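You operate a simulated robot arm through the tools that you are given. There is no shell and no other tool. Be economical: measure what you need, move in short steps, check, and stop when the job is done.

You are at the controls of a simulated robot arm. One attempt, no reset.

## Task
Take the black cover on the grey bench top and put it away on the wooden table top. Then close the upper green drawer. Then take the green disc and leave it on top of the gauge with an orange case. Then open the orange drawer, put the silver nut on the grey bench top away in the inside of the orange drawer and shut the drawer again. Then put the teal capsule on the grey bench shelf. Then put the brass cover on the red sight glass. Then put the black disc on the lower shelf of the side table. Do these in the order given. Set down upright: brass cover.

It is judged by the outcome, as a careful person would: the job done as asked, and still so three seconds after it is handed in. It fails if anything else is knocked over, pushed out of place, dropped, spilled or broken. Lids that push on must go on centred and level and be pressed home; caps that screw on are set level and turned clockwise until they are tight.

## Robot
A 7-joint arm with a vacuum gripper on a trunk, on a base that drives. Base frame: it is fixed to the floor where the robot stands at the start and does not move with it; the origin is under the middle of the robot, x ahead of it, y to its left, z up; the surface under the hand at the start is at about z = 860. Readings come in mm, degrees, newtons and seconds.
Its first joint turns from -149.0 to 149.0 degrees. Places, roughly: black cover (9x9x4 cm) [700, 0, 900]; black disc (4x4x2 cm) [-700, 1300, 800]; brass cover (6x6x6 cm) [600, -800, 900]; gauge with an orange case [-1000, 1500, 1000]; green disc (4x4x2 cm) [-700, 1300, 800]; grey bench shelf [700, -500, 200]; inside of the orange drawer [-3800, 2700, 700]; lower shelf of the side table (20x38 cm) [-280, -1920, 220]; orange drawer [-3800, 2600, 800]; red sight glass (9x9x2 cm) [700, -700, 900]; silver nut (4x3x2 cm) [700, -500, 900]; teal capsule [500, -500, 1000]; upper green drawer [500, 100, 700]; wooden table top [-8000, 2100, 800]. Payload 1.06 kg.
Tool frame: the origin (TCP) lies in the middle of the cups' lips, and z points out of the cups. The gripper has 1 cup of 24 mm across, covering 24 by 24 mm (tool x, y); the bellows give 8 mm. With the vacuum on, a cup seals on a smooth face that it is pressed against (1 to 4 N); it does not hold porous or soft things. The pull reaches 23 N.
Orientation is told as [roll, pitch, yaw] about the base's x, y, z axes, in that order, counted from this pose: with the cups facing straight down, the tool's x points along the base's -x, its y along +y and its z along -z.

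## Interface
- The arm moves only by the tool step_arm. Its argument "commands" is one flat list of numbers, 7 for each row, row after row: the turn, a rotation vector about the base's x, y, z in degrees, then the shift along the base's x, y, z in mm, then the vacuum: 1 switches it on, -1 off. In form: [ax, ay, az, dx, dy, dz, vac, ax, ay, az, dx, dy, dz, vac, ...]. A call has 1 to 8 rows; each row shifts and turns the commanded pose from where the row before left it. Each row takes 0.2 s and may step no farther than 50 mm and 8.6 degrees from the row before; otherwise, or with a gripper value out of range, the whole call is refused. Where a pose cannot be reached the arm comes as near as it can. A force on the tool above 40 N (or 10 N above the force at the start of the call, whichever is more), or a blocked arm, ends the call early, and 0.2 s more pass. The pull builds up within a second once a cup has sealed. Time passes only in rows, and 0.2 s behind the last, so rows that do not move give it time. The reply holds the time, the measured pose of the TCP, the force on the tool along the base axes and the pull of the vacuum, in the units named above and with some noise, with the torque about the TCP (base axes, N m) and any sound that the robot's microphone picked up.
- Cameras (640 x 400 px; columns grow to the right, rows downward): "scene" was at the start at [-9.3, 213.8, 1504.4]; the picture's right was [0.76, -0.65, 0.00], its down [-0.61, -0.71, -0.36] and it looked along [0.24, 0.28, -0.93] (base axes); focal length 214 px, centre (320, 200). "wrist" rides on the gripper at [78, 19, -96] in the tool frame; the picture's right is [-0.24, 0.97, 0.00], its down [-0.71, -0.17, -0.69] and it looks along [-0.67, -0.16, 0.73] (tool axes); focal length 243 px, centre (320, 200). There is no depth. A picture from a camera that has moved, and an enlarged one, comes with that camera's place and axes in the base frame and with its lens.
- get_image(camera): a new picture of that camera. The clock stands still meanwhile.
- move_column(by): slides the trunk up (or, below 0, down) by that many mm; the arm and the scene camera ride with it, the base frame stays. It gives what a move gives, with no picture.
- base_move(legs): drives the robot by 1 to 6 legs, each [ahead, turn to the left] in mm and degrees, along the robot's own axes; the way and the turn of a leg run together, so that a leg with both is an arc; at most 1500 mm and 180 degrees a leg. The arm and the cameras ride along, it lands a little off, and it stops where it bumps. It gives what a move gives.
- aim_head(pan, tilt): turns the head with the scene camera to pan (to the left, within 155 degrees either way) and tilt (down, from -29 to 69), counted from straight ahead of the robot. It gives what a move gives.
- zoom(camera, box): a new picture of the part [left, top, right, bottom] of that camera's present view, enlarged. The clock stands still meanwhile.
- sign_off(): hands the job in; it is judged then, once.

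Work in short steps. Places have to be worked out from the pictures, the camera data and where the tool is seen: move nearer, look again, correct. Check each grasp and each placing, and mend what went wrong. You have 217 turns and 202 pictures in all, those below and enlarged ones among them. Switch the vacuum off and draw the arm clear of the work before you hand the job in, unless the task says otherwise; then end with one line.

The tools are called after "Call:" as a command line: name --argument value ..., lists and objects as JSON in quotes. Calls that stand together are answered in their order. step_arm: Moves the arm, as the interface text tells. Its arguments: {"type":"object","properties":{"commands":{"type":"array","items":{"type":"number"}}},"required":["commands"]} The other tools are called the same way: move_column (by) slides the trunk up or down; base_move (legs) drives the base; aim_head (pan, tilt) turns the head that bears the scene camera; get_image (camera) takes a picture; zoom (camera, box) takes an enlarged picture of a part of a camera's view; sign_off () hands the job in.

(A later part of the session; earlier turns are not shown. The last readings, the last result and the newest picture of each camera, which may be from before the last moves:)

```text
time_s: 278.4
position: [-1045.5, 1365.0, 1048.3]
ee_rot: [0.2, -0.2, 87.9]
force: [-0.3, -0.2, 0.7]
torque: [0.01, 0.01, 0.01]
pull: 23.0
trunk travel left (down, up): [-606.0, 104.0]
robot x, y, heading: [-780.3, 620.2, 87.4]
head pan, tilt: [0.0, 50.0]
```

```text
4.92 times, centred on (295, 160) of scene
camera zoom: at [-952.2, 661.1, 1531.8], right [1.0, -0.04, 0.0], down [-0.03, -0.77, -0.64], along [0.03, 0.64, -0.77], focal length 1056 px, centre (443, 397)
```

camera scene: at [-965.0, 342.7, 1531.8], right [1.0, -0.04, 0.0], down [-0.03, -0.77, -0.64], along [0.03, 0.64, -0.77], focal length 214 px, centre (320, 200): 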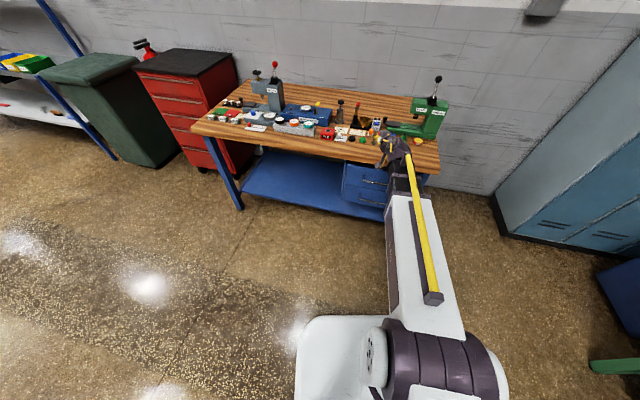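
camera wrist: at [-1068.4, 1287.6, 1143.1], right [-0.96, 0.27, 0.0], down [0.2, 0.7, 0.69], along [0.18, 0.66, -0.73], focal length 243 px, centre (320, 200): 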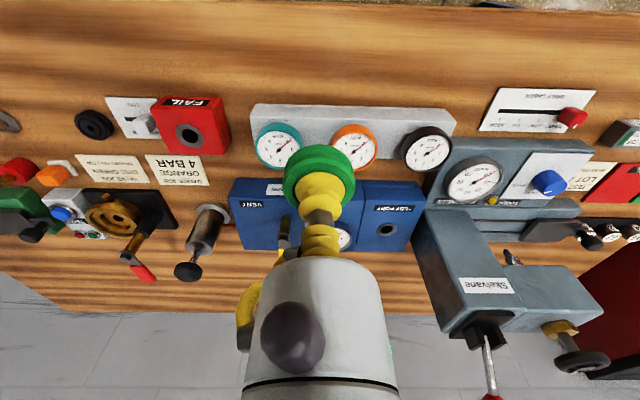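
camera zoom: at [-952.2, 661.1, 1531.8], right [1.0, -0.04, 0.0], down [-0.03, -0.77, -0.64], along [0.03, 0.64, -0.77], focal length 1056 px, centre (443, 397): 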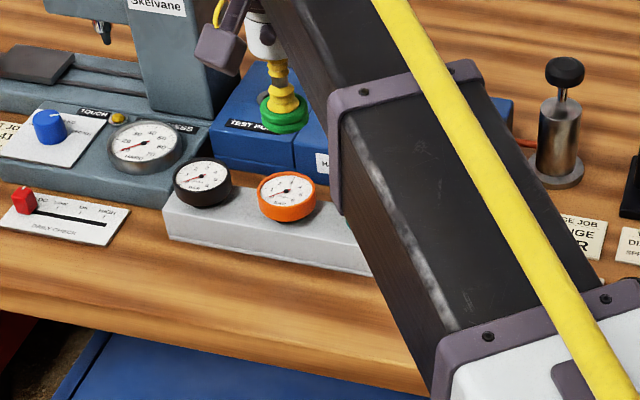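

Face is level. Move over it at z≈965 and re-check.

Call:
step_arm --commands '[0, 0, 0, -8, 20, 0, 1, 0, 0, 0, -8, 20, 0, 1, 0, 0, 0, -5, 20, 0, 1, 0, 0, 0, 0, 16, -15, 1, 0, 0, 0, 0, 0, -25, 1, 0, 0, 0, 0, 0, -25, 1, 0, 0, 0, 0, 0, -15, 1]'

Call:
get_image --camera "wrist"

Call:
zoom --camera "scene" --box '[230, 120, 360, 200]'

```text
time_s: 280.0
position: [-1065.4, 1442.3, 968.4]
ee_rot: [0.1, -0.2, 87.9]
force: [0.2, 0.1, -0.3]
torque: [0.01, 0.01, -0.01]
pull: 22.9
trunk travel left (down, up): [-606.0, 104.0]
robot x, y, heading: [-782.3, 625.8, 87.6]
head pan, tilt: [0.0, 50.0]
```

```text
114 pictures are left
camera wrist: at [-1087.3, 1364.3, 1063.5], right [-0.96, 0.27, 0.0], down [0.2, 0.7, 0.69], along [0.18, 0.66, -0.73], focal length 243 px, centre (320, 200)
```

wrist: 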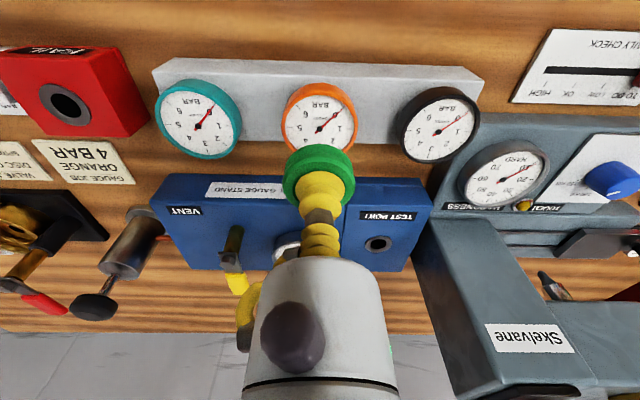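

```text
4.92 times, centred on (295, 160) of scene
camera zoom: at [-952.1, 661.1, 1531.9], right [1.0, -0.04, 0.0], down [-0.03, -0.77, -0.64], along [0.03, 0.64, -0.77], focal length 1056 px, centre (443, 397)
```

zoom: 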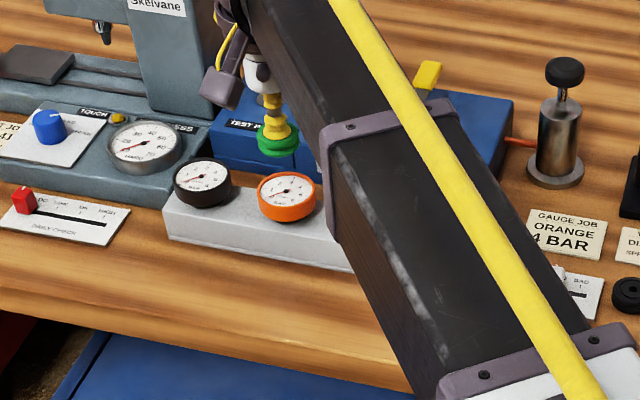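

Solved: face centre (-1067, 1441, 904). I'm above it; lower gently until contact.

Call:
step_arm --commands '[0, 0, 0, -1, -1, -20, 1, 0, 0, 0, 0, 0, -14, 1, 0, 0, 0, 0, 0, -4, 1, 0, 0, 0, 0, 0, -3, 1]'

Call:
get_image --camera "wrist"

```text
time_s: 281.0
position: [-1065.8, 1441.0, 927.7]
ee_rot: [0.0, -0.2, 87.9]
force: [-0.2, -0.2, -0.6]
torque: [0.02, -0.01, 0.01]
pull: 22.7
trunk travel left (down, up): [-606.0, 104.0]
robot x, y, heading: [-781.8, 622.3, 87.8]
head pan, tilt: [0.0, 50.0]
```

```text
112 pictures are left
camera wrist: at [-1088.1, 1362.7, 1022.6], right [-0.96, 0.27, 0.0], down [0.2, 0.7, 0.69], along [0.18, 0.66, -0.73], focal length 243 px, centre (320, 200)
```

wrist: 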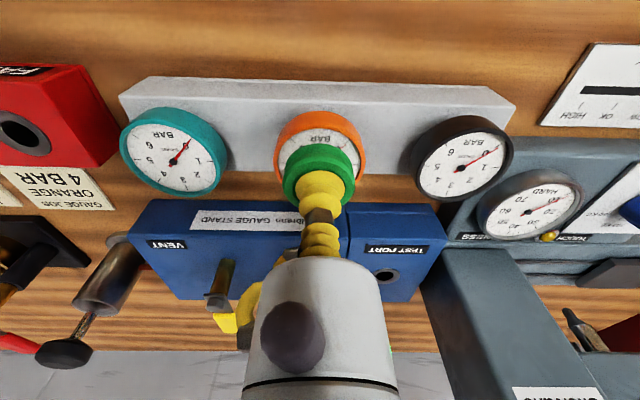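

Call:
step_arm --commands '[0, 0, 0, 0, -1, -3, 1, 0, 0, 0, 0, 0, -2, 1, 0, 0, 0, 0, 0, -2, 1, 0, 0, 0, 0, 0, 0, 1]'

```text
time_s: 282.0
position: [-1066.6, 1439.1, 920.4]
ee_rot: [0.1, -0.3, 87.8]
force: [0.4, -0.3, 0.0]
torque: [0.03, 0.0, 0.04]
pull: 22.3
trunk travel left (down, up): [-606.0, 104.0]
robot x, y, heading: [-782.0, 619.1, 87.6]
head pan, tilt: [0.0, 50.0]
```

Call:
step_arm --commands '[0, 0, 0, 0, 0, -2, 1, 0, 0, 0, 0, 0, -2, 1, 0, 0, 0, 0, 0, -1, 1, 0, 0, 0, 0, 0, 0, 1]'

Call:
zoom --camera "wrist" --box '[240, 100, 400, 200]'

```text
time_s: 283.0
position: [-1066.5, 1438.4, 918.2]
ee_rot: [0.3, -0.2, 87.9]
force: [-3.3, 1.9, 19.1]
torque: [-0.06, -0.04, 0.05]
pull: 23.1
trunk travel left (down, up): [-606.0, 104.0]
robot x, y, heading: [-784.6, 619.0, 87.5]
head pan, tilt: [0.0, 50.0]
```

```text
4.00 times, centred on (320, 150) of wrist
camera zoom: at [-1088.3, 1360.4, 1012.0], right [-0.96, 0.27, 0.0], down [0.2, 0.7, 0.69], along [0.18, 0.66, -0.73], focal length 970 px, centre (320, 400)
```

zoom: 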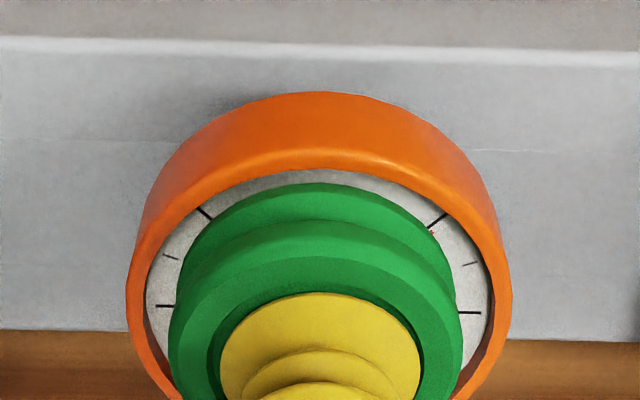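

Contact, and the disc sits inside the orange rim, well centred. Release and lift.

Call:
step_arm --commands '[0, 0, 0, 0, 0, 1, -1, 0, 0, 0, 0, 0, 0, -1, 0, 0, 0, 0, 0, 0, -1, 0, 0, 0, 0, 0, 3, -1, 0, 0, 0, 0, 0, 10, -1, 0, 0, 0, 0, 0, 30, -1, 0, 0, 0, 0, 0, 40, -1, 0, 0, 0, 0, 0, 45, -1]'

Call:
get_image --camera "wrist"

```text
time_s: 284.8
position: [-1065.6, 1441.0, 1045.2]
ee_rot: [0.1, -0.2, 87.9]
force: [0.6, 0.4, 0.7]
torque: [-0.02, -0.01, -0.01]
pull: 0.1
trunk travel left (down, up): [-606.0, 104.0]
robot x, y, heading: [-781.8, 620.0, 87.6]
head pan, tilt: [0.0, 50.0]
```

```text
110 pictures are left
camera wrist: at [-1087.8, 1362.5, 1141.5], right [-0.96, 0.27, 0.0], down [0.2, 0.7, 0.69], along [0.18, 0.66, -0.73], focal length 243 px, centre (320, 200)
```

wrist: 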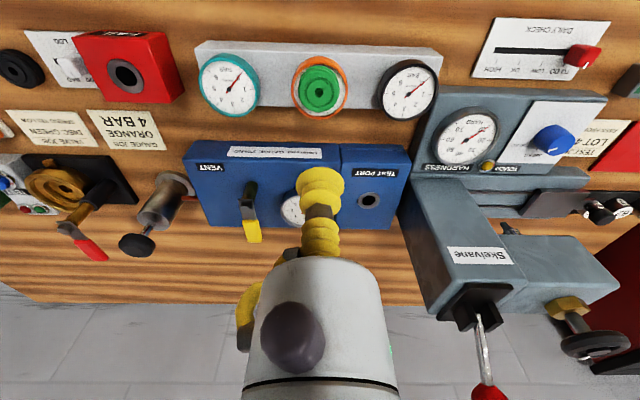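

The green disc rests on the orange gauge. Now pull the arm back and drive to the parts bench to find the orange drawer.

Call:
step_arm --commands '[0, 0, 0, 0, -45, 0, -1, 0, 0, 0, 0, -45, 0, -1, 0, 0, 0, 40, -25, 0, -1, 0, 0, 0, 48, 0, 0, -1, 0, 0, 0, 48, 0, 0, -1, 0, 0, 0, 48, 0, 0, -1, 0, 0, 0, 48, 0, 0, -1, 0, 0, 0, 48, 0, 0, -1]'

Call:
base_move --legs '[[-320, 0], [0, 68.4], [1500, 0], [1500, 0], [540, 0], [0, -82.8]]'

Call:
aim_head --pan 0 --tilt 35

Call:
get_image --camera "scene"

```text
time_s: 286.6
position: [-786.1, 1321.3, 1047.9]
ee_rot: [0.1, -0.2, 87.8]
force: [0.1, 0.5, -0.3]
torque: [0.01, 0.0, 0.0]
pull: 0.2
trunk travel left (down, up): [-606.0, 104.0]
robot x, y, heading: [-778.4, 619.3, 87.4]
head pan, tilt: [0.0, 50.0]
```

```text
time_s: 312.0
position: [-3797.1, 2404.7, 1046.2]
ee_rot: [0.2, -0.2, 70.2]
force: [-0.4, 0.1, -0.6]
torque: [-0.02, 0.0, 0.0]
pull: 0.2
trunk travel left (down, up): [-606.0, 104.0]
robot x, y, heading: [-4008.1, 1739.2, 69.9]
head pan, tilt: [0.0, 50.0]
```

```text
time_s: 312.8
position: [-3796.9, 2405.4, 1047.5]
ee_rot: [0.2, -0.2, 70.1]
force: [-0.7, 0.4, -0.2]
torque: [-0.01, -0.02, -0.01]
pull: 0.0
trunk travel left (down, up): [-606.0, 104.0]
robot x, y, heading: [-4008.2, 1738.0, 69.9]
head pan, tilt: [0.0, 35.0]
```

```text
109 pictures are left
camera scene: at [-4153.0, 1837.4, 1553.5], right [0.94, -0.34, 0.0], down [-0.2, -0.54, -0.82], along [0.28, 0.77, -0.57], focal length 214 px, centre (320, 200)
```

scene: 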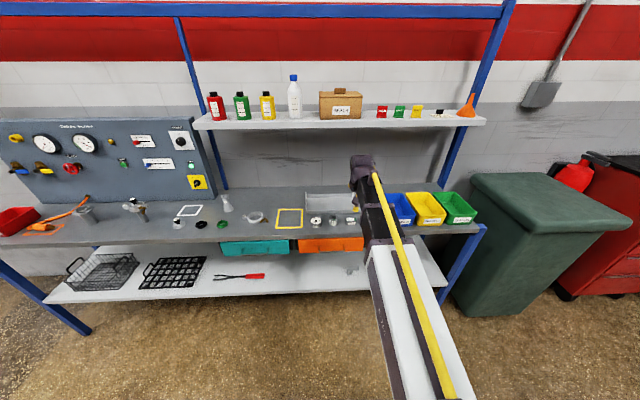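

Zoom on the teal and orange drawers.

Call:
zoom --camera "scene" --box '[200, 190, 400, 290]'

Call:
get_image --camera "wrist"

```text
3.20 times, centred on (300, 240) of scene
camera zoom: at [-4153.0, 1837.4, 1553.5], right [0.94, -0.34, 0.0], down [-0.2, -0.54, -0.82], along [0.28, 0.77, -0.57], focal length 686 px, centre (384, 72)
```

zoom: 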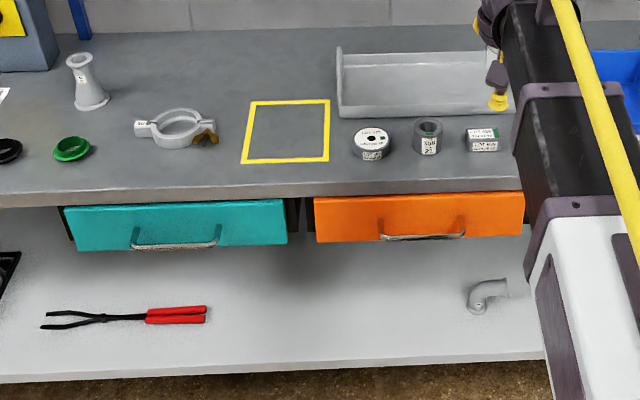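

```text
107 pictures are left
camera wrist: at [-3841.9, 2337.7, 1142.0], right [-0.83, 0.55, 0.0], down [0.4, 0.61, 0.69], along [0.38, 0.57, -0.73], focal length 243 px, centre (320, 200)
```

wrist: 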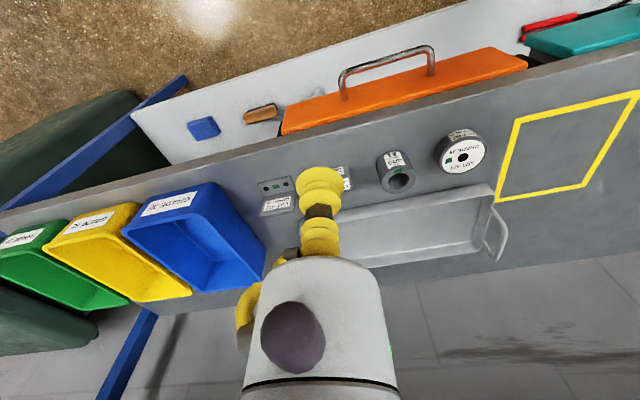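

The orange drawer has a bar handle (≈(-3866, 2460, 783)). I bring the wrist camera in front of it for a closer measurement of the handle gap.

Call:
step_arm --commands '[0, 0, 1, -35, -20, -25, -1, 0, 0, 1, -35, -20, -25, -1, 0, 0, 1, -34, -20, -25, -1, 0, 0, 0, 0, 0, -45, -1, 0, 0, 0, 0, 0, -40, -1]'

Call:
get_image --camera "wrist"

```text
time_s: 314.0
position: [-3903.2, 2346.7, 887.0]
ee_rot: [0.1, -0.3, 73.0]
force: [0.5, -1.0, 0.6]
torque: [-0.02, -0.02, 0.0]
pull: 0.1
trunk travel left (down, up): [-606.0, 104.0]
robot x, y, heading: [-4005.9, 1736.0, 69.8]
head pan, tilt: [0.0, 35.0]
```

```text
106 pictures are left
camera wrist: at [-3944.0, 2277.3, 981.7], right [-0.86, 0.51, 0.0], down [0.37, 0.63, 0.69], along [0.35, 0.59, -0.73], focal length 243 px, centre (320, 200)
```

wrist: 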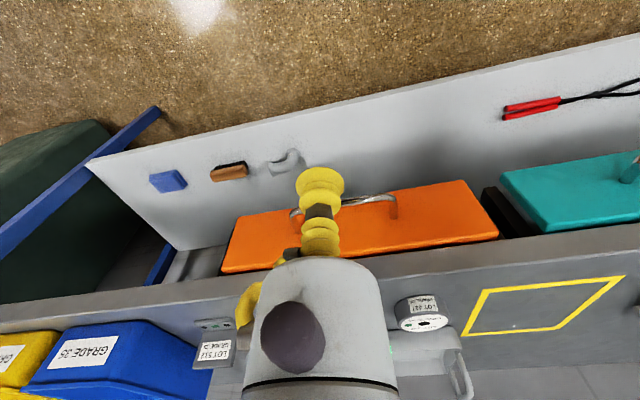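

Call:
zoom --camera "wrist" --box '[210, 150, 510, 290]'

```text
2.13 times, centred on (360, 220) of wrist
camera zoom: at [-3944.0, 2277.3, 981.7], right [-0.86, 0.51, 0.0], down [0.37, 0.63, 0.69], along [0.35, 0.59, -0.73], focal length 518 px, centre (235, 157)
```

zoom: 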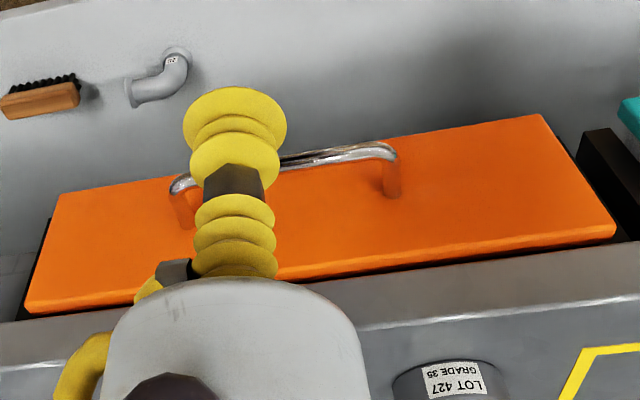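

The handle gap is ~35 mm but the bench edge overhangs, so I'll hook the bar with the tool pitched ~30° forward (no wrist singularity). Pitch and move to a staging point just above the bar.

Call:
step_arm --commands '[7.04, -2.58, -3, 8, 22, 0, -1, 7.04, -2.58, 0, 8, 22, 0, -1, 7.04, -2.58, 0, 8, 22, -15, -1, 7.04, -2.58, 0, 8, 22, -20, -1, 0, 0, 0, 6, 20, -15, -1]'

Call:
get_image --camera "wrist"

Call:
zoom --camera "scene" --box '[260, 190, 400, 280]'

```text
time_s: 315.2
position: [-3862.5, 2453.6, 837.1]
ee_rot: [-0.4, -30.3, 70.3]
force: [-0.1, 1.0, 0.2]
torque: [-0.01, 0.02, 0.0]
pull: 0.0
trunk travel left (down, up): [-606.0, 104.0]
robot x, y, heading: [-4007.9, 1737.2, 70.0]
head pan, tilt: [0.0, 35.0]
```

```text
104 pictures are left
camera wrist: at [-3920.3, 2351.4, 879.5], right [-0.85, 0.52, 0.11], down [0.25, 0.19, 0.95], along [0.47, 0.83, -0.29], focal length 243 px, centre (320, 200)
```

wrist: 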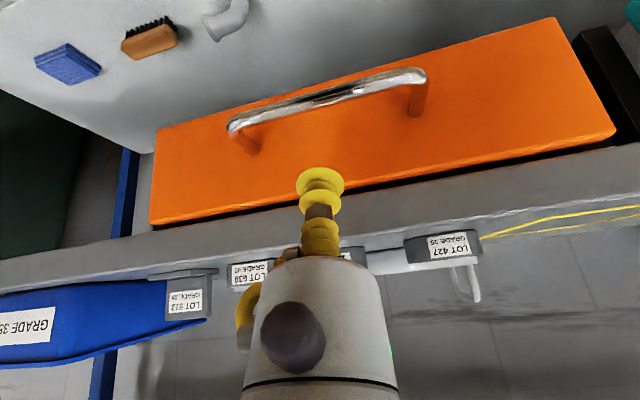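

```text
4.44 times, centred on (330, 235) of scene
camera zoom: at [-4153.1, 1837.5, 1553.6], right [0.94, -0.34, 0.0], down [-0.2, -0.54, -0.82], along [0.28, 0.77, -0.57], focal length 953 px, centre (276, 44)
```

zoom: 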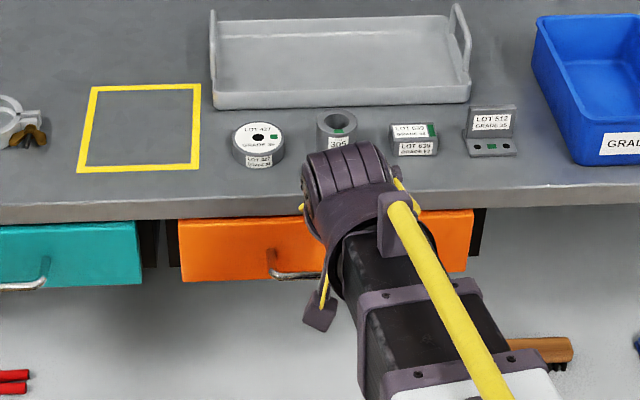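

The view is clear: bar mid ≈ (-3863, 2478, 766), panel 42 mm behind it. Advance along the tool axis 60 mm and look.

Call:
step_arm --commands '[0, 0, 0, -7, 7, 2, -1, 0, 0, 0, 5.2, 14.1, -26, -1, 0, 0, 0, 5.2, 14.1, -26, -1]'

Call:
get_image --camera "wrist"

```text
time_s: 316.0
position: [-3859.8, 2487.4, 788.4]
ee_rot: [-0.4, -30.2, 70.2]
force: [-1.6, -8.5, 2.9]
torque: [0.12, -0.02, 0.02]
pull: 0.0
trunk travel left (down, up): [-606.0, 104.0]
robot x, y, heading: [-4007.4, 1735.4, 70.2]
head pan, tilt: [0.0, 35.0]
```

```text
102 pictures are left
camera wrist: at [-3917.4, 2384.4, 830.9], right [-0.85, 0.52, 0.11], down [0.25, 0.19, 0.95], along [0.47, 0.83, -0.29], focal length 243 px, centre (320, 200)
```

wrist: 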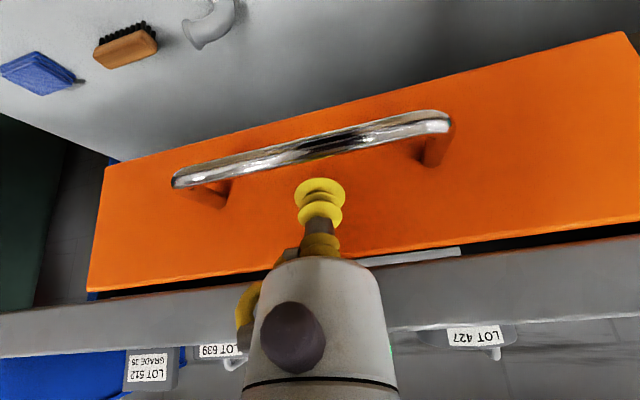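

The cup touches the panel; re-triangulated, the bar is at z≈781 and 27 mm in front of the cup axis — exactly the gap. Back off 2 mm and go straight down ~13 mm.

Call:
step_arm --commands '[0, 0, 0, -1, -2.8, 0, -1, 0, 0, 0, 0, 0, -5, -1, 0, 0, 0, 0, 0, -5, -1, 0, 0, 0, 0, 0, -4, -1, 0, 0, 0, 0, 0, 0, -1]'

Call:
get_image --camera "wrist"

```text
time_s: 317.2
position: [-3861.6, 2486.6, 773.6]
ee_rot: [-0.2, -30.2, 70.3]
force: [-2.9, -9.2, 5.2]
torque: [0.23, -0.08, -0.01]
pull: 0.1
trunk travel left (down, up): [-606.0, 104.0]
robot x, y, heading: [-4004.0, 1735.9, 69.9]
head pan, tilt: [0.0, 35.0]
```

```text
101 pictures are left
camera wrist: at [-3919.4, 2383.8, 815.2], right [-0.85, 0.52, 0.11], down [0.25, 0.19, 0.95], along [0.47, 0.83, -0.29], focal length 243 px, centre (320, 200)
```

wrist: 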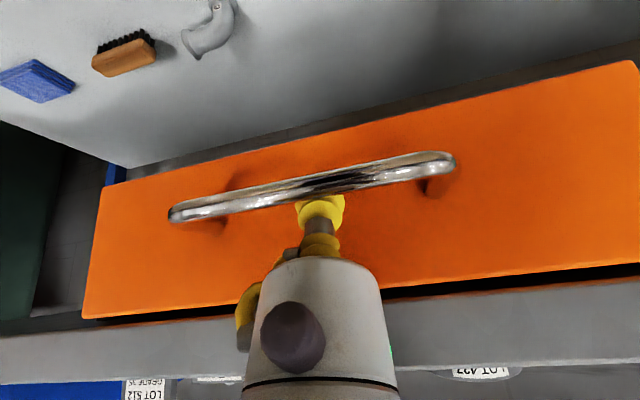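

The bar now passes in front of the cup: hooked. Go 3 mm lower, then pull gently with the arm.

Call:
step_arm --commands '[0, 0, 0, 0, 0, -3, -1, 0, 0, 0, -2.1, -5.6, 0, -1, 0, 0, 0, -3.4, -9.4, 0, -1, 0, 0, 0, -3.4, -9.4, 0, -1, 0, 0, 0, -3.4, -9.4, 0, -1]'

Call:
get_image --camera "wrist"

```text
time_s: 318.4
position: [-3872.7, 2451.2, 767.5]
ee_rot: [-0.2, -30.2, 70.1]
force: [2.0, 0.1, -2.9]
torque: [0.06, -0.02, 0.02]
pull: 0.1
trunk travel left (down, up): [-606.0, 104.0]
robot x, y, heading: [-4007.8, 1737.5, 69.8]
head pan, tilt: [0.0, 35.0]
```

```text
100 pictures are left
camera wrist: at [-3931.2, 2348.2, 811.6], right [-0.84, 0.52, 0.11], down [0.25, 0.2, 0.95], along [0.47, 0.83, -0.3], focal length 243 px, centre (320, 200)
```

wrist: 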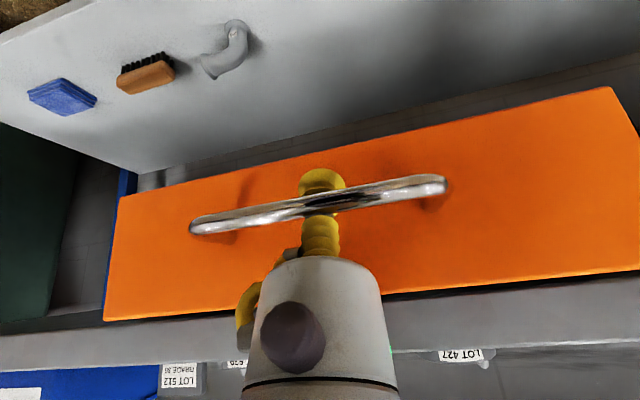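

Hooked. Pull on.

Call:
step_arm --commands '[0, 0, 0, -3.4, -9.4, 0, -1, 0, 0, 0, -3.4, -9.4, 0, -1, 0, 0, 0, -3.4, -9.4, 0, -1, 0, 0, 0, -3.4, -9.4, 0, -1, 0, 0, 0, -3.4, -9.4, 0, -1, 0, 0, 0, -3.4, -9.4, 0, -1, 0, 0, 0, -3.4, -9.4, 0, -1, 0, 0, 0, -3.4, -9.4, 0, -1]'

Call:
get_image --camera "wrist"

```text
time_s: 320.2
position: [-3901.2, 2375.6, 770.4]
ee_rot: [-0.3, -30.0, 70.4]
force: [-0.7, 1.2, -2.6]
torque: [0.04, -0.03, 0.03]
pull: 0.0
trunk travel left (down, up): [-606.0, 104.0]
robot x, y, heading: [-4008.6, 1735.8, 69.9]
head pan, tilt: [0.0, 35.0]
```

```text
99 pictures are left
camera wrist: at [-3958.2, 2273.3, 812.8], right [-0.85, 0.52, 0.11], down [0.25, 0.2, 0.95], along [0.47, 0.83, -0.29], focal length 243 px, centre (320, 200)
```

wrist: 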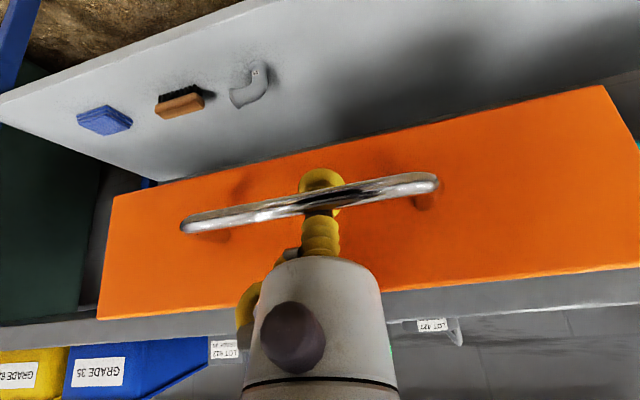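

The drawer follows. Pull another ~110 mm with the base.

Call:
base_move --legs '[[-110, 0]]'

Call:
get_image --camera "wrist"

Call:
get_image --camera "scene"

```text
time_s: 321.4
position: [-3937.5, 2271.4, 770.4]
ee_rot: [-0.3, -30.2, 70.2]
force: [0.0, 0.1, -0.4]
torque: [0.01, 0.0, 0.0]
pull: 0.0
trunk travel left (down, up): [-606.0, 104.0]
robot x, y, heading: [-4044.7, 1635.4, 69.9]
head pan, tilt: [0.0, 35.0]
```

```text
98 pictures are left
camera wrist: at [-3996.0, 2168.5, 813.0], right [-0.85, 0.52, 0.11], down [0.25, 0.19, 0.95], along [0.47, 0.83, -0.29], focal length 243 px, centre (320, 200)
```

wrist: 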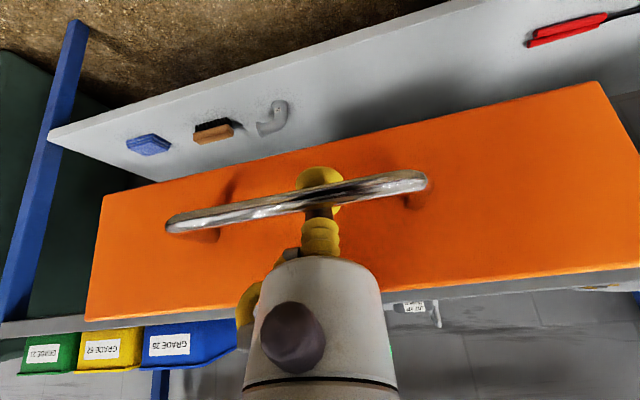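

```text
97 pictures are left
camera scene: at [-4191.4, 1732.8, 1553.6], right [0.94, -0.34, 0.0], down [-0.2, -0.54, -0.82], along [0.28, 0.77, -0.57], focal length 214 px, centre (320, 200)
```

scene: 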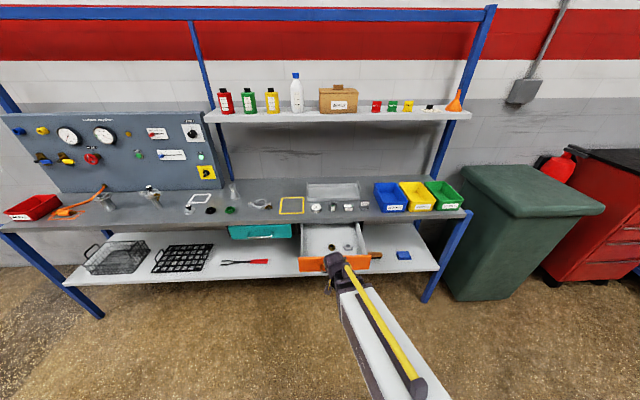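

Drawer is open ~190 mm. Unhook: slightly forward, straight up, then level the tool.

Call:
step_arm --commands '[0, 0, 0, 2.4, 6.6, 0, -1, 0, 0, 0, 0, 0, 15, -1, 0, 0, 0, 0, 0, 30, -1, 0, 0, 0, 0, 0, 45, -1, -7.04, 2.58, 0, 0, 0, 45, -1, -7.04, 2.58, 0, 0, 0, 45, -1, -7.04, 2.58, 0, 0, 0, 45, -1, -7.04, 2.58, 0, 0, 0, 40, -1]'

Call:
get_image --camera "wrist"

```text
time_s: 323.2
position: [-3932.3, 2278.8, 1037.8]
ee_rot: [-0.1, -0.2, 70.2]
force: [0.8, -0.5, 0.5]
torque: [0.04, -0.03, -0.01]
pull: 0.0
trunk travel left (down, up): [-606.0, 104.0]
robot x, y, heading: [-4046.7, 1633.0, 69.8]
head pan, tilt: [0.0, 35.0]
```

```text
96 pictures are left
camera wrist: at [-3977.5, 2211.8, 1132.4], right [-0.83, 0.55, 0.0], down [0.4, 0.61, 0.69], along [0.38, 0.57, -0.73], focal length 243 px, centre (320, 200)
```

wrist: 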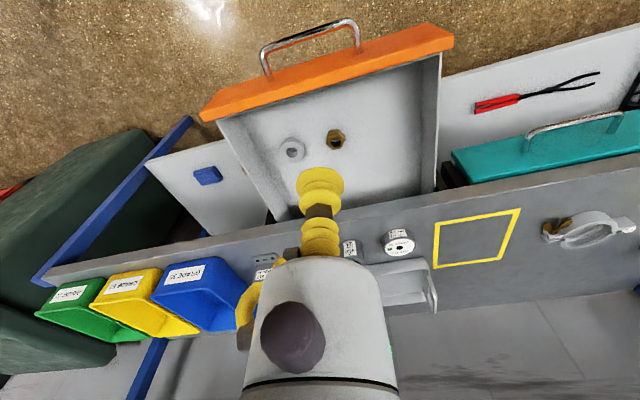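

Drawer open, holding a washer and a brass nut, with room beside them. Drive back to the grey bench for the silver nut.

Call:
base_move --legs '[[-150, 0], [0, -94.5], [1500, 0], [1500, 0], [1350, 0], [0, 8]]'

Call:
aim_head --pan 0 --tilt 45

Call:
get_image --camera "scene"

```text
time_s: 350.1
position: [624.5, -412.2, 1037.0]
ee_rot: [-0.1, -0.2, -15.1]
force: [-0.3, -0.6, -0.3]
torque: [-0.06, 0.03, -0.01]
pull: 0.0
trunk travel left (down, up): [-606.0, 104.0]
robot x, y, heading: [-28.1, -355.5, -15.4]
head pan, tilt: [0.0, 35.0]
```

```text
time_s: 350.8
position: [625.7, -411.9, 1037.0]
ee_rot: [-0.1, -0.1, -15.1]
force: [-0.6, -0.3, 0.1]
torque: [0.01, 0.05, 0.01]
pull: 0.1
trunk travel left (down, up): [-606.0, 104.0]
robot x, y, heading: [-29.8, -352.9, -15.4]
head pan, tilt: [0.0, 45.0]
```

```text
95 pictures are left
camera scene: at [50.9, -197.5, 1538.8], right [-0.27, -0.96, 0.0], down [-0.68, 0.19, -0.71], along [0.68, -0.19, -0.71], focal length 214 px, centre (320, 200)
```

scene: 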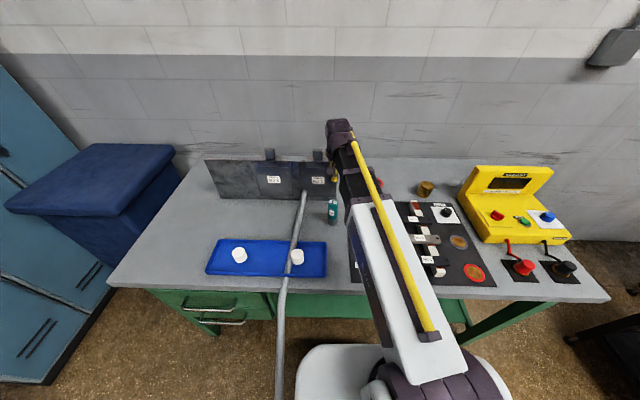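

Call:
get_image --camera "wrist"

Call:
zoom --camera "scene" --box '[310, 150, 520, 300]'

```text
94 pictures are left
camera wrist: at [553.7, -373.5, 1131.6], right [0.48, 0.88, 0.0], down [0.64, -0.35, 0.69], along [0.6, -0.33, -0.73], focal length 243 px, centre (320, 200)
```

wrist: 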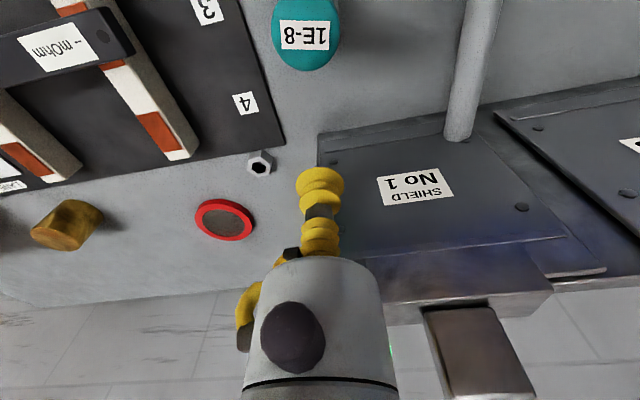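

```text
2.67 times, centred on (415, 225) of scene
camera zoom: at [50.9, -197.5, 1538.8], right [-0.27, -0.96, 0.0], down [-0.68, 0.19, -0.71], along [0.68, -0.19, -0.71], focal length 572 px, centre (67, 133)
```

zoom: 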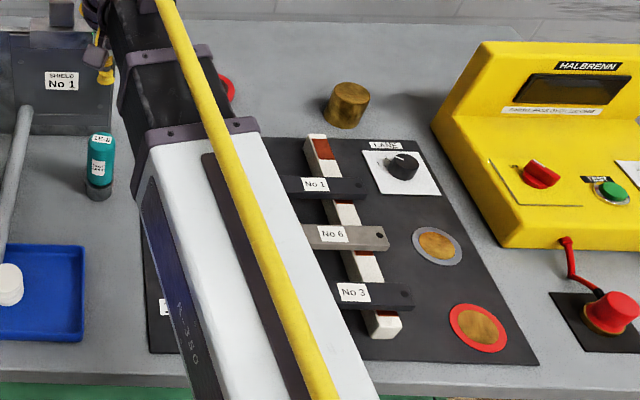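

Call:
step_arm --commands '[0, 0, 0, 20, -40, -20, -1, 0, 0, 0, 20, -40, -20, -1]'

Call:
get_image --camera "wrist"

Call:
zoom --camera "wrist" --box '[260, 90, 380, 165]'

```text
time_s: 351.4
position: [661.6, -491.7, 994.3]
ee_rot: [-0.1, -0.2, -15.1]
force: [0.3, -0.3, -0.4]
torque: [0.01, -0.04, 0.01]
pull: 0.0
trunk travel left (down, up): [-606.0, 104.0]
robot x, y, heading: [-26.6, -354.2, -15.2]
head pan, tilt: [0.0, 45.0]
```

```text
92 pictures are left
camera wrist: at [591.4, -452.0, 1089.8], right [0.48, 0.88, 0.0], down [0.64, -0.35, 0.69], along [0.6, -0.33, -0.73], focal length 243 px, centre (320, 200)
```

wrist: 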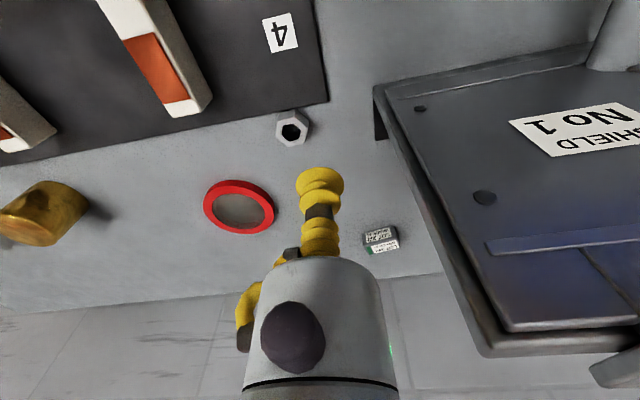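

```text
5.33 times, centred on (320, 128) of wrist
camera zoom: at [591.4, -452.0, 1089.8], right [0.48, 0.88, 0.0], down [0.64, -0.35, 0.69], along [0.6, -0.33, -0.73], focal length 1294 px, centre (320, 587)
```

zoom: 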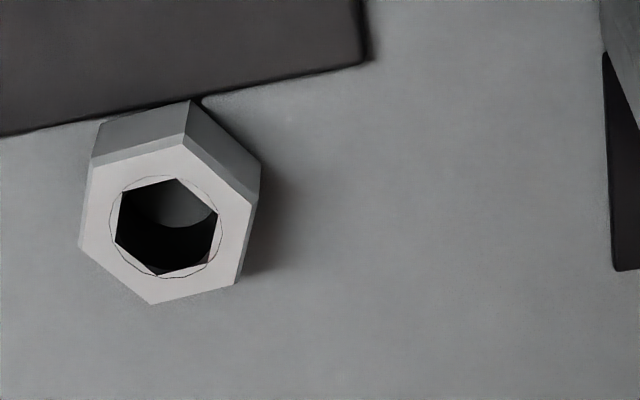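

The nut is hex with a ~20 mm bore; cup (24 mm) centred may seal on the rim face. Move over it (≈(676, -531)) and look again.

Call:
step_arm --commands '[0, 0, 0, 14, -39, -15, -1, 0, 0, 0, 0, 0, -45, -1]'

Call:
zoom --camera "wrist" --box '[240, 80, 400, 220]'

```text
time_s: 352.0
position: [677.4, -529.8, 933.6]
ee_rot: [-0.2, -0.2, -15.0]
force: [-0.2, 0.0, 0.8]
torque: [0.01, 0.01, -0.02]
pull: 0.0
trunk travel left (down, up): [-606.0, 104.0]
robot x, y, heading: [-26.9, -352.6, -15.6]
head pan, tilt: [0.0, 45.0]
```

```text
2.86 times, centred on (320, 150) of wrist
camera zoom: at [606.5, -491.0, 1029.2], right [0.48, 0.88, 0.0], down [0.64, -0.35, 0.69], along [0.6, -0.33, -0.73], focal length 693 px, centre (320, 343)
```

zoom: 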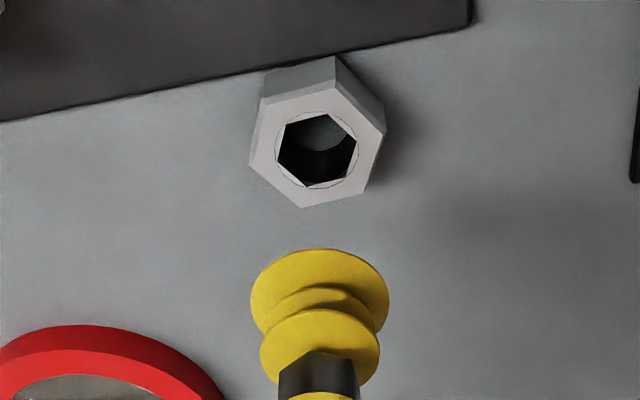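

Nut top centre ≈ (674.5, -529, 880). Descend with vacuum on.

Call:
step_arm --commands '[0, 0, 0, -3, 1, -30, 1, 0, 0, 0, 0, 0, -14, 1, 0, 0, 0, 0, 0, -5, 1, 0, 0, 0, 0, 0, -4, 1, 0, 0, 0, 0, 0, -2, 1, 0, 0, 0, 0, 0, 0, 1, 0, 0, 0, 0, 0, 0, 1]'

Call:
zoom --camera "wrist" --box '[240, 80, 400, 220]'

```text
time_s: 353.6
position: [676.3, -531.3, 881.2]
ee_rot: [-0.2, -0.1, -15.1]
force: [-0.1, -0.4, 0.0]
torque: [-0.03, -0.01, -0.04]
pull: 23.1
trunk travel left (down, up): [-606.0, 104.0]
robot x, y, heading: [-27.3, -350.1, -15.6]
head pan, tilt: [0.0, 45.0]
```

```text
2.86 times, centred on (320, 150) of wrist
camera zoom: at [604.6, -491.7, 976.5], right [0.48, 0.88, 0.0], down [0.64, -0.35, 0.69], along [0.6, -0.33, -0.73], focal length 693 px, centre (320, 343)
```

zoom: 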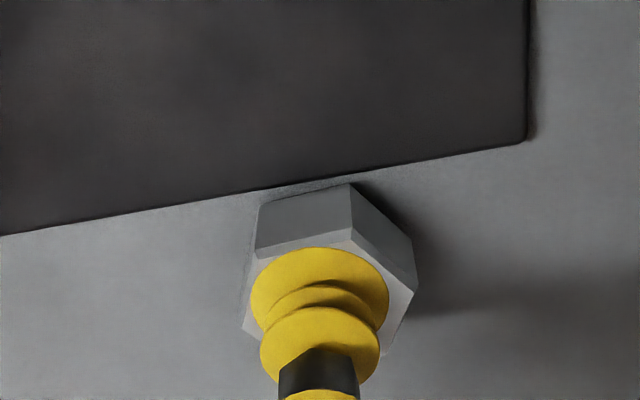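

Nut held (23 N). Lift slowly, then back away straight; I'll use long gentle arcs only.

Call:
step_arm --commands '[0, 0, 0, 0, 0, 10, 1, 0, 0, 0, 0, 0, 20, 1, 0, 0, 0, 0, 0, 30, 1, 0, 0, 0, 0, 0, 30, 1, 0, 0, 0, 0, 0, 30, 1, 0, 0, 0, 0, 0, 30, 1, 0, 0, 0, 0, 0, 20, 1]'

Call:
base_move --legs '[[-1500, 0.5], [-1500, 0], [-1500, 0], [-970, 0]]'

```text
time_s: 355.2
position: [674.5, -530.7, 1054.2]
ee_rot: [-0.1, -0.1, -15.1]
force: [-0.4, -0.4, -0.5]
torque: [-0.01, 0.0, 0.0]
pull: 22.6
trunk travel left (down, up): [-606.0, 104.0]
robot x, y, heading: [-30.6, -353.5, -15.6]
head pan, tilt: [0.0, 45.0]
```

```text
time_s: 381.2
position: [-4555.8, 977.3, 1053.6]
ee_rot: [-0.1, -0.3, -14.4]
force: [0.4, -0.4, -0.8]
torque: [0.03, 0.0, 0.0]
pull: 22.6
trunk travel left (down, up): [-606.0, 104.0]
robot x, y, heading: [-5259.1, 1140.8, -14.4]
head pan, tilt: [0.0, 45.0]
```

Still held. Now the forward arc turning left to face the parts bench.

Call:
base_move --legs '[[740, 42.2], [740, 42.2]]'

Call:
get_image --camera "wrist"

```text
time_s: 388.7
position: [-3892.3, 2467.0, 1052.8]
ee_rot: [-0.1, -0.2, 71.7]
force: [0.3, -0.1, -0.8]
torque: [-0.02, 0.0, 0.0]
pull: 22.4
trunk travel left (down, up): [-606.0, 104.0]
robot x, y, heading: [-4107.5, 1773.7, 71.2]
head pan, tilt: [0.0, 45.0]
```

```text
88 pictures are left
camera wrist: at [-3936.2, 2398.1, 1148.6], right [-0.85, 0.53, 0.0], down [0.38, 0.62, 0.69], along [0.36, 0.58, -0.73], focal length 243 px, centre (320, 200)
```

wrist: 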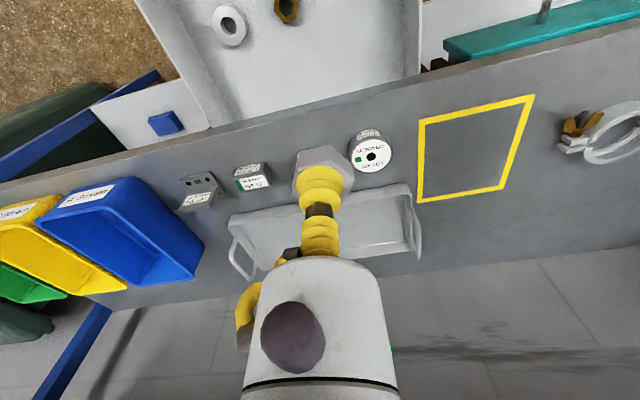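

Carry the nut over the free part of the drawer (≈(-3970, 2415)) slowly and look.

Call:
step_arm --commands '[0, 0, 0, -16, -10, 0, 1, 0, 0, 0, -20, -14, 0, 1, 0, 0, 0, -20, -14, 0, 1, 0, 0, 0, -20, -14, 0, 1, 0, 0, 0, 0, 0, -20, 1, 0, 0, 0, 0, 0, -30, 1, 0, 0, 0, 0, 0, -30, 1, 0, 0, 0, 0, 0, -30, 1]'

Call:
get_image --camera "wrist"

Call:
get_image --camera "scene"

```text
time_s: 390.5
position: [-3970.3, 2414.1, 942.5]
ee_rot: [-0.1, -0.2, 71.7]
force: [-0.4, 0.7, -0.5]
torque: [-0.01, 0.0, 0.02]
pull: 22.6
trunk travel left (down, up): [-606.0, 104.0]
robot x, y, heading: [-4110.4, 1770.4, 71.1]
head pan, tilt: [0.0, 45.0]
```

```text
87 pictures are left
camera wrist: at [-4013.4, 2345.7, 1036.4], right [-0.85, 0.53, 0.0], down [0.38, 0.62, 0.69], along [0.36, 0.58, -0.73], focal length 243 px, centre (320, 200)
```

wrist: 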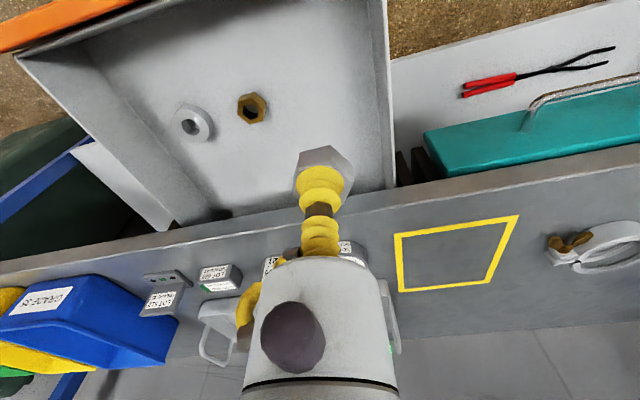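

```text
86 pictures are left
camera scene: at [-4259.2, 1864.2, 1538.8], right [0.95, -0.32, 0.0], down [-0.23, -0.67, -0.71], along [0.23, 0.67, -0.71], focal length 214 px, centre (320, 200)
```

scene: 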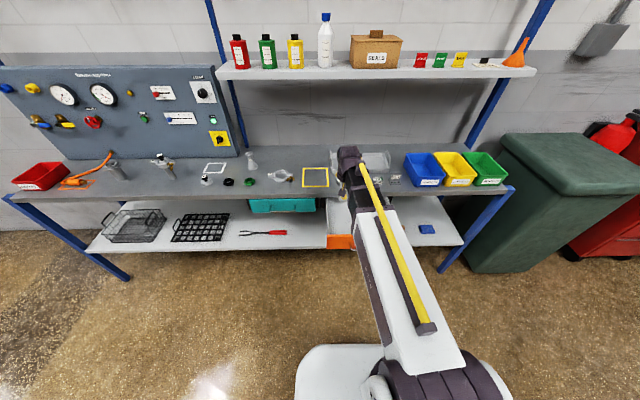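

The floor point below the nut is clear (between brass nut and side wall). Lower to ~805, then to contact.

Call:
step_arm --commands '[0, 0, 0, 0, 0, -25, 1, 0, 0, 0, 0, 0, -35, 1, 0, 0, 0, 0, 0, -35, 1, 0, 0, 0, 0, 0, -25, 1, 0, 0, 0, 0, 0, -10, 1, 0, 0, 0, 0, 0, -6, 1]'

Call:
get_image --camera "wrist"

```text
time_s: 391.9
position: [-3967.8, 2415.0, 806.4]
ee_rot: [0.0, -0.1, 71.7]
force: [0.0, -0.1, 0.0]
torque: [0.01, 0.01, -0.01]
pull: 23.2
trunk travel left (down, up): [-606.0, 104.0]
robot x, y, heading: [-4104.6, 1773.6, 71.4]
head pan, tilt: [0.0, 45.0]
```

```text
85 pictures are left
camera wrist: at [-4011.6, 2346.3, 901.8], right [-0.85, 0.53, 0.0], down [0.38, 0.62, 0.69], along [0.36, 0.58, -0.73], focal length 243 px, centre (320, 200)
```

wrist: 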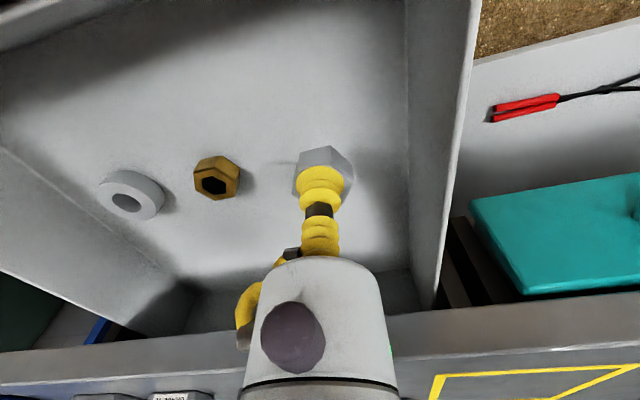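

Call:
step_arm --commands '[0, 0, 0, 0, 0, -4, 1, 0, 0, 0, 0, 0, -4, 1, 0, 0, 0, 0, 0, -3, 1, 0, 0, 0, 0, 0, -3, 1, 0, 0, 0, 0, 0, 0, 1]'

```text
time_s: 393.1
position: [-3970.2, 2413.8, 793.0]
ee_rot: [-0.1, -0.3, 71.7]
force: [-0.3, -0.6, -1.1]
torque: [0.01, -0.02, -0.01]
pull: 23.3
trunk travel left (down, up): [-606.0, 104.0]
robot x, y, heading: [-4109.6, 1772.6, 71.3]
head pan, tilt: [0.0, 45.0]
```

Call:
step_arm --commands '[0, 0, 0, 0, 0, -3, 1, 0, 0, 0, 0, 0, -3, 1, 0, 0, 0, 0, 0, -3, 1, 0, 0, 0, 0, 0, 0, 1]'

Call:
zoom --camera "wrist" --box '[180, 80, 420, 230]'

```text
time_s: 394.1
position: [-3969.4, 2414.7, 783.8]
ee_rot: [0.0, -0.2, 71.7]
force: [0.9, 0.5, -1.1]
torque: [-0.01, -0.02, 0.01]
pull: 23.1
trunk travel left (down, up): [-606.0, 104.0]
robot x, y, heading: [-4110.0, 1775.2, 71.0]
head pan, tilt: [0.0, 45.0]
```

```text
2.67 times, centred on (300, 155) of wrist
camera zoom: at [-4012.5, 2346.1, 879.4], right [-0.85, 0.53, 0.0], down [0.38, 0.62, 0.69], along [0.36, 0.58, -0.73], focal length 647 px, centre (373, 320)
```

zoom: 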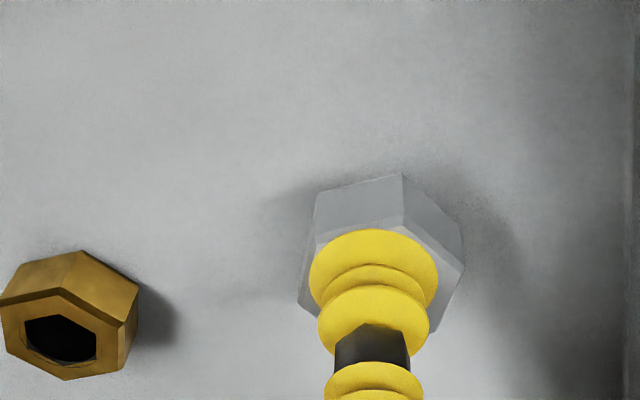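

Very near the floor; continue in 2 mm steps.

Call:
step_arm --commands '[0, 0, 0, 0, 0, -2, 1, 0, 0, 0, 0, 0, -2, 1, 0, 0, 0, 0, 0, -2, 1, 0, 0, 0, 0, 0, -2, 1, 0, 0, 0, 0, 0, -2, 1]'

```text
time_s: 395.3
position: [-3969.4, 2414.3, 775.4]
ee_rot: [-0.1, -0.2, 71.7]
force: [0.6, 0.4, -0.6]
torque: [-0.03, 0.02, -0.04]
pull: 22.6
trunk travel left (down, up): [-606.0, 104.0]
robot x, y, heading: [-4111.1, 1773.7, 71.3]
head pan, tilt: [0.0, 45.0]
```

Call:
step_arm --commands '[0, 0, 0, 0, 0, -2, 1, 0, 0, 0, 0, 0, -2, 1, 0, 0, 0, 0, 0, -2, 1, 0, 0, 0, 0, 0, -2, 1, 0, 0, 0, 0, 0, -2, 1]'

Call:
zoom --camera "wrist" --box '[180, 80, 420, 230]'

```text
time_s: 396.5
position: [-3968.9, 2413.5, 766.0]
ee_rot: [-0.1, -0.2, 71.7]
force: [-0.7, 0.5, -0.9]
torque: [0.02, -0.01, 0.01]
pull: 22.7
trunk travel left (down, up): [-606.0, 104.0]
robot x, y, heading: [-4111.3, 1773.4, 71.3]
head pan, tilt: [0.0, 45.0]
```

```text
2.67 times, centred on (300, 155) of wrist
camera zoom: at [-4012.0, 2345.8, 859.9], right [-0.85, 0.53, 0.0], down [0.38, 0.62, 0.69], along [0.36, 0.58, -0.73], focal length 647 px, centre (373, 320)
```

zoom: 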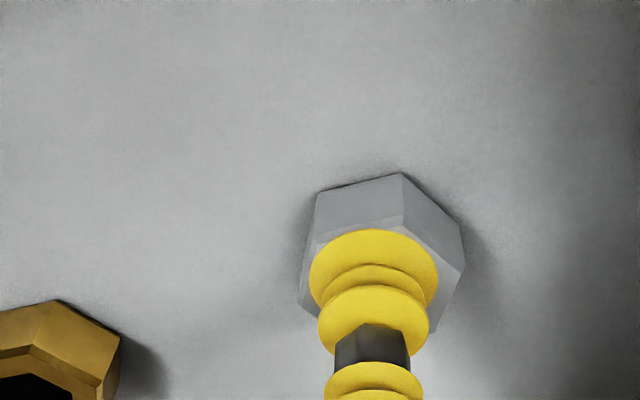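

Call:
step_arm --commands '[0, 0, 0, 0, 0, -2, 1, 0, 0, 0, 0, 0, -2, 1, 0, 0, 0, 0, 0, -2, 1, 0, 0, 0, 0, 0, -2, 1]'

```text
time_s: 397.5
position: [-3968.7, 2414.7, 755.3]
ee_rot: [0.0, -0.3, 71.9]
force: [-1.1, 0.9, 19.3]
torque: [-0.01, 0.0, 0.02]
pull: 23.2
trunk travel left (down, up): [-606.0, 104.0]
robot x, y, heading: [-4108.6, 1775.7, 71.4]
head pan, tilt: [0.0, 45.0]
```

Contact with the drawer floor. Release and lift.

Call:
step_arm --commands '[0, 0, 0, 0, 0, 1.5, -1, 0, 0, 0, 0, 0, 0, -1, 0, 0, 0, 0, 0, 0, -1, 0, 0, 0, 0, 0, 4, -1, 0, 0, 0, 0, 0, 15, -1, 0, 0, 0, 0, 0, 40, -1, 0, 0, 0, 0, 0, 45, -1, 0, 0, 0, 0, 0, 45, -1]'

Call:
get_image --camera "wrist"

```text
time_s: 399.3
position: [-3969.8, 2416.4, 907.2]
ee_rot: [-0.1, -0.2, 71.7]
force: [0.0, 0.3, 0.1]
torque: [-0.02, 0.02, 0.04]
pull: 0.1
trunk travel left (down, up): [-606.0, 104.0]
robot x, y, heading: [-4109.3, 1772.4, 71.3]
head pan, tilt: [0.0, 45.0]
```

```text
82 pictures are left
camera wrist: at [-4012.8, 2348.1, 1002.9], right [-0.85, 0.53, 0.0], down [0.38, 0.62, 0.69], along [0.36, 0.58, -0.73], focal length 243 px, centre (320, 200)
```

wrist: 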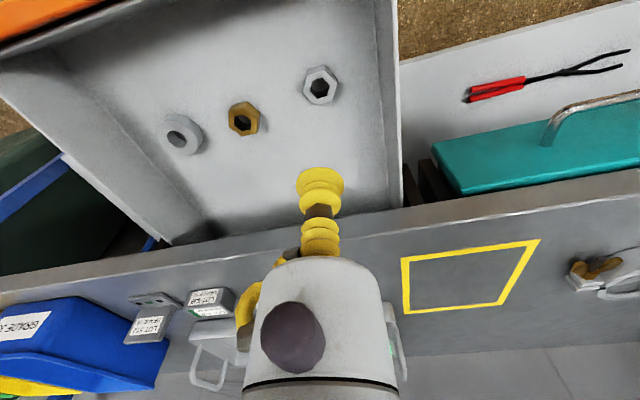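

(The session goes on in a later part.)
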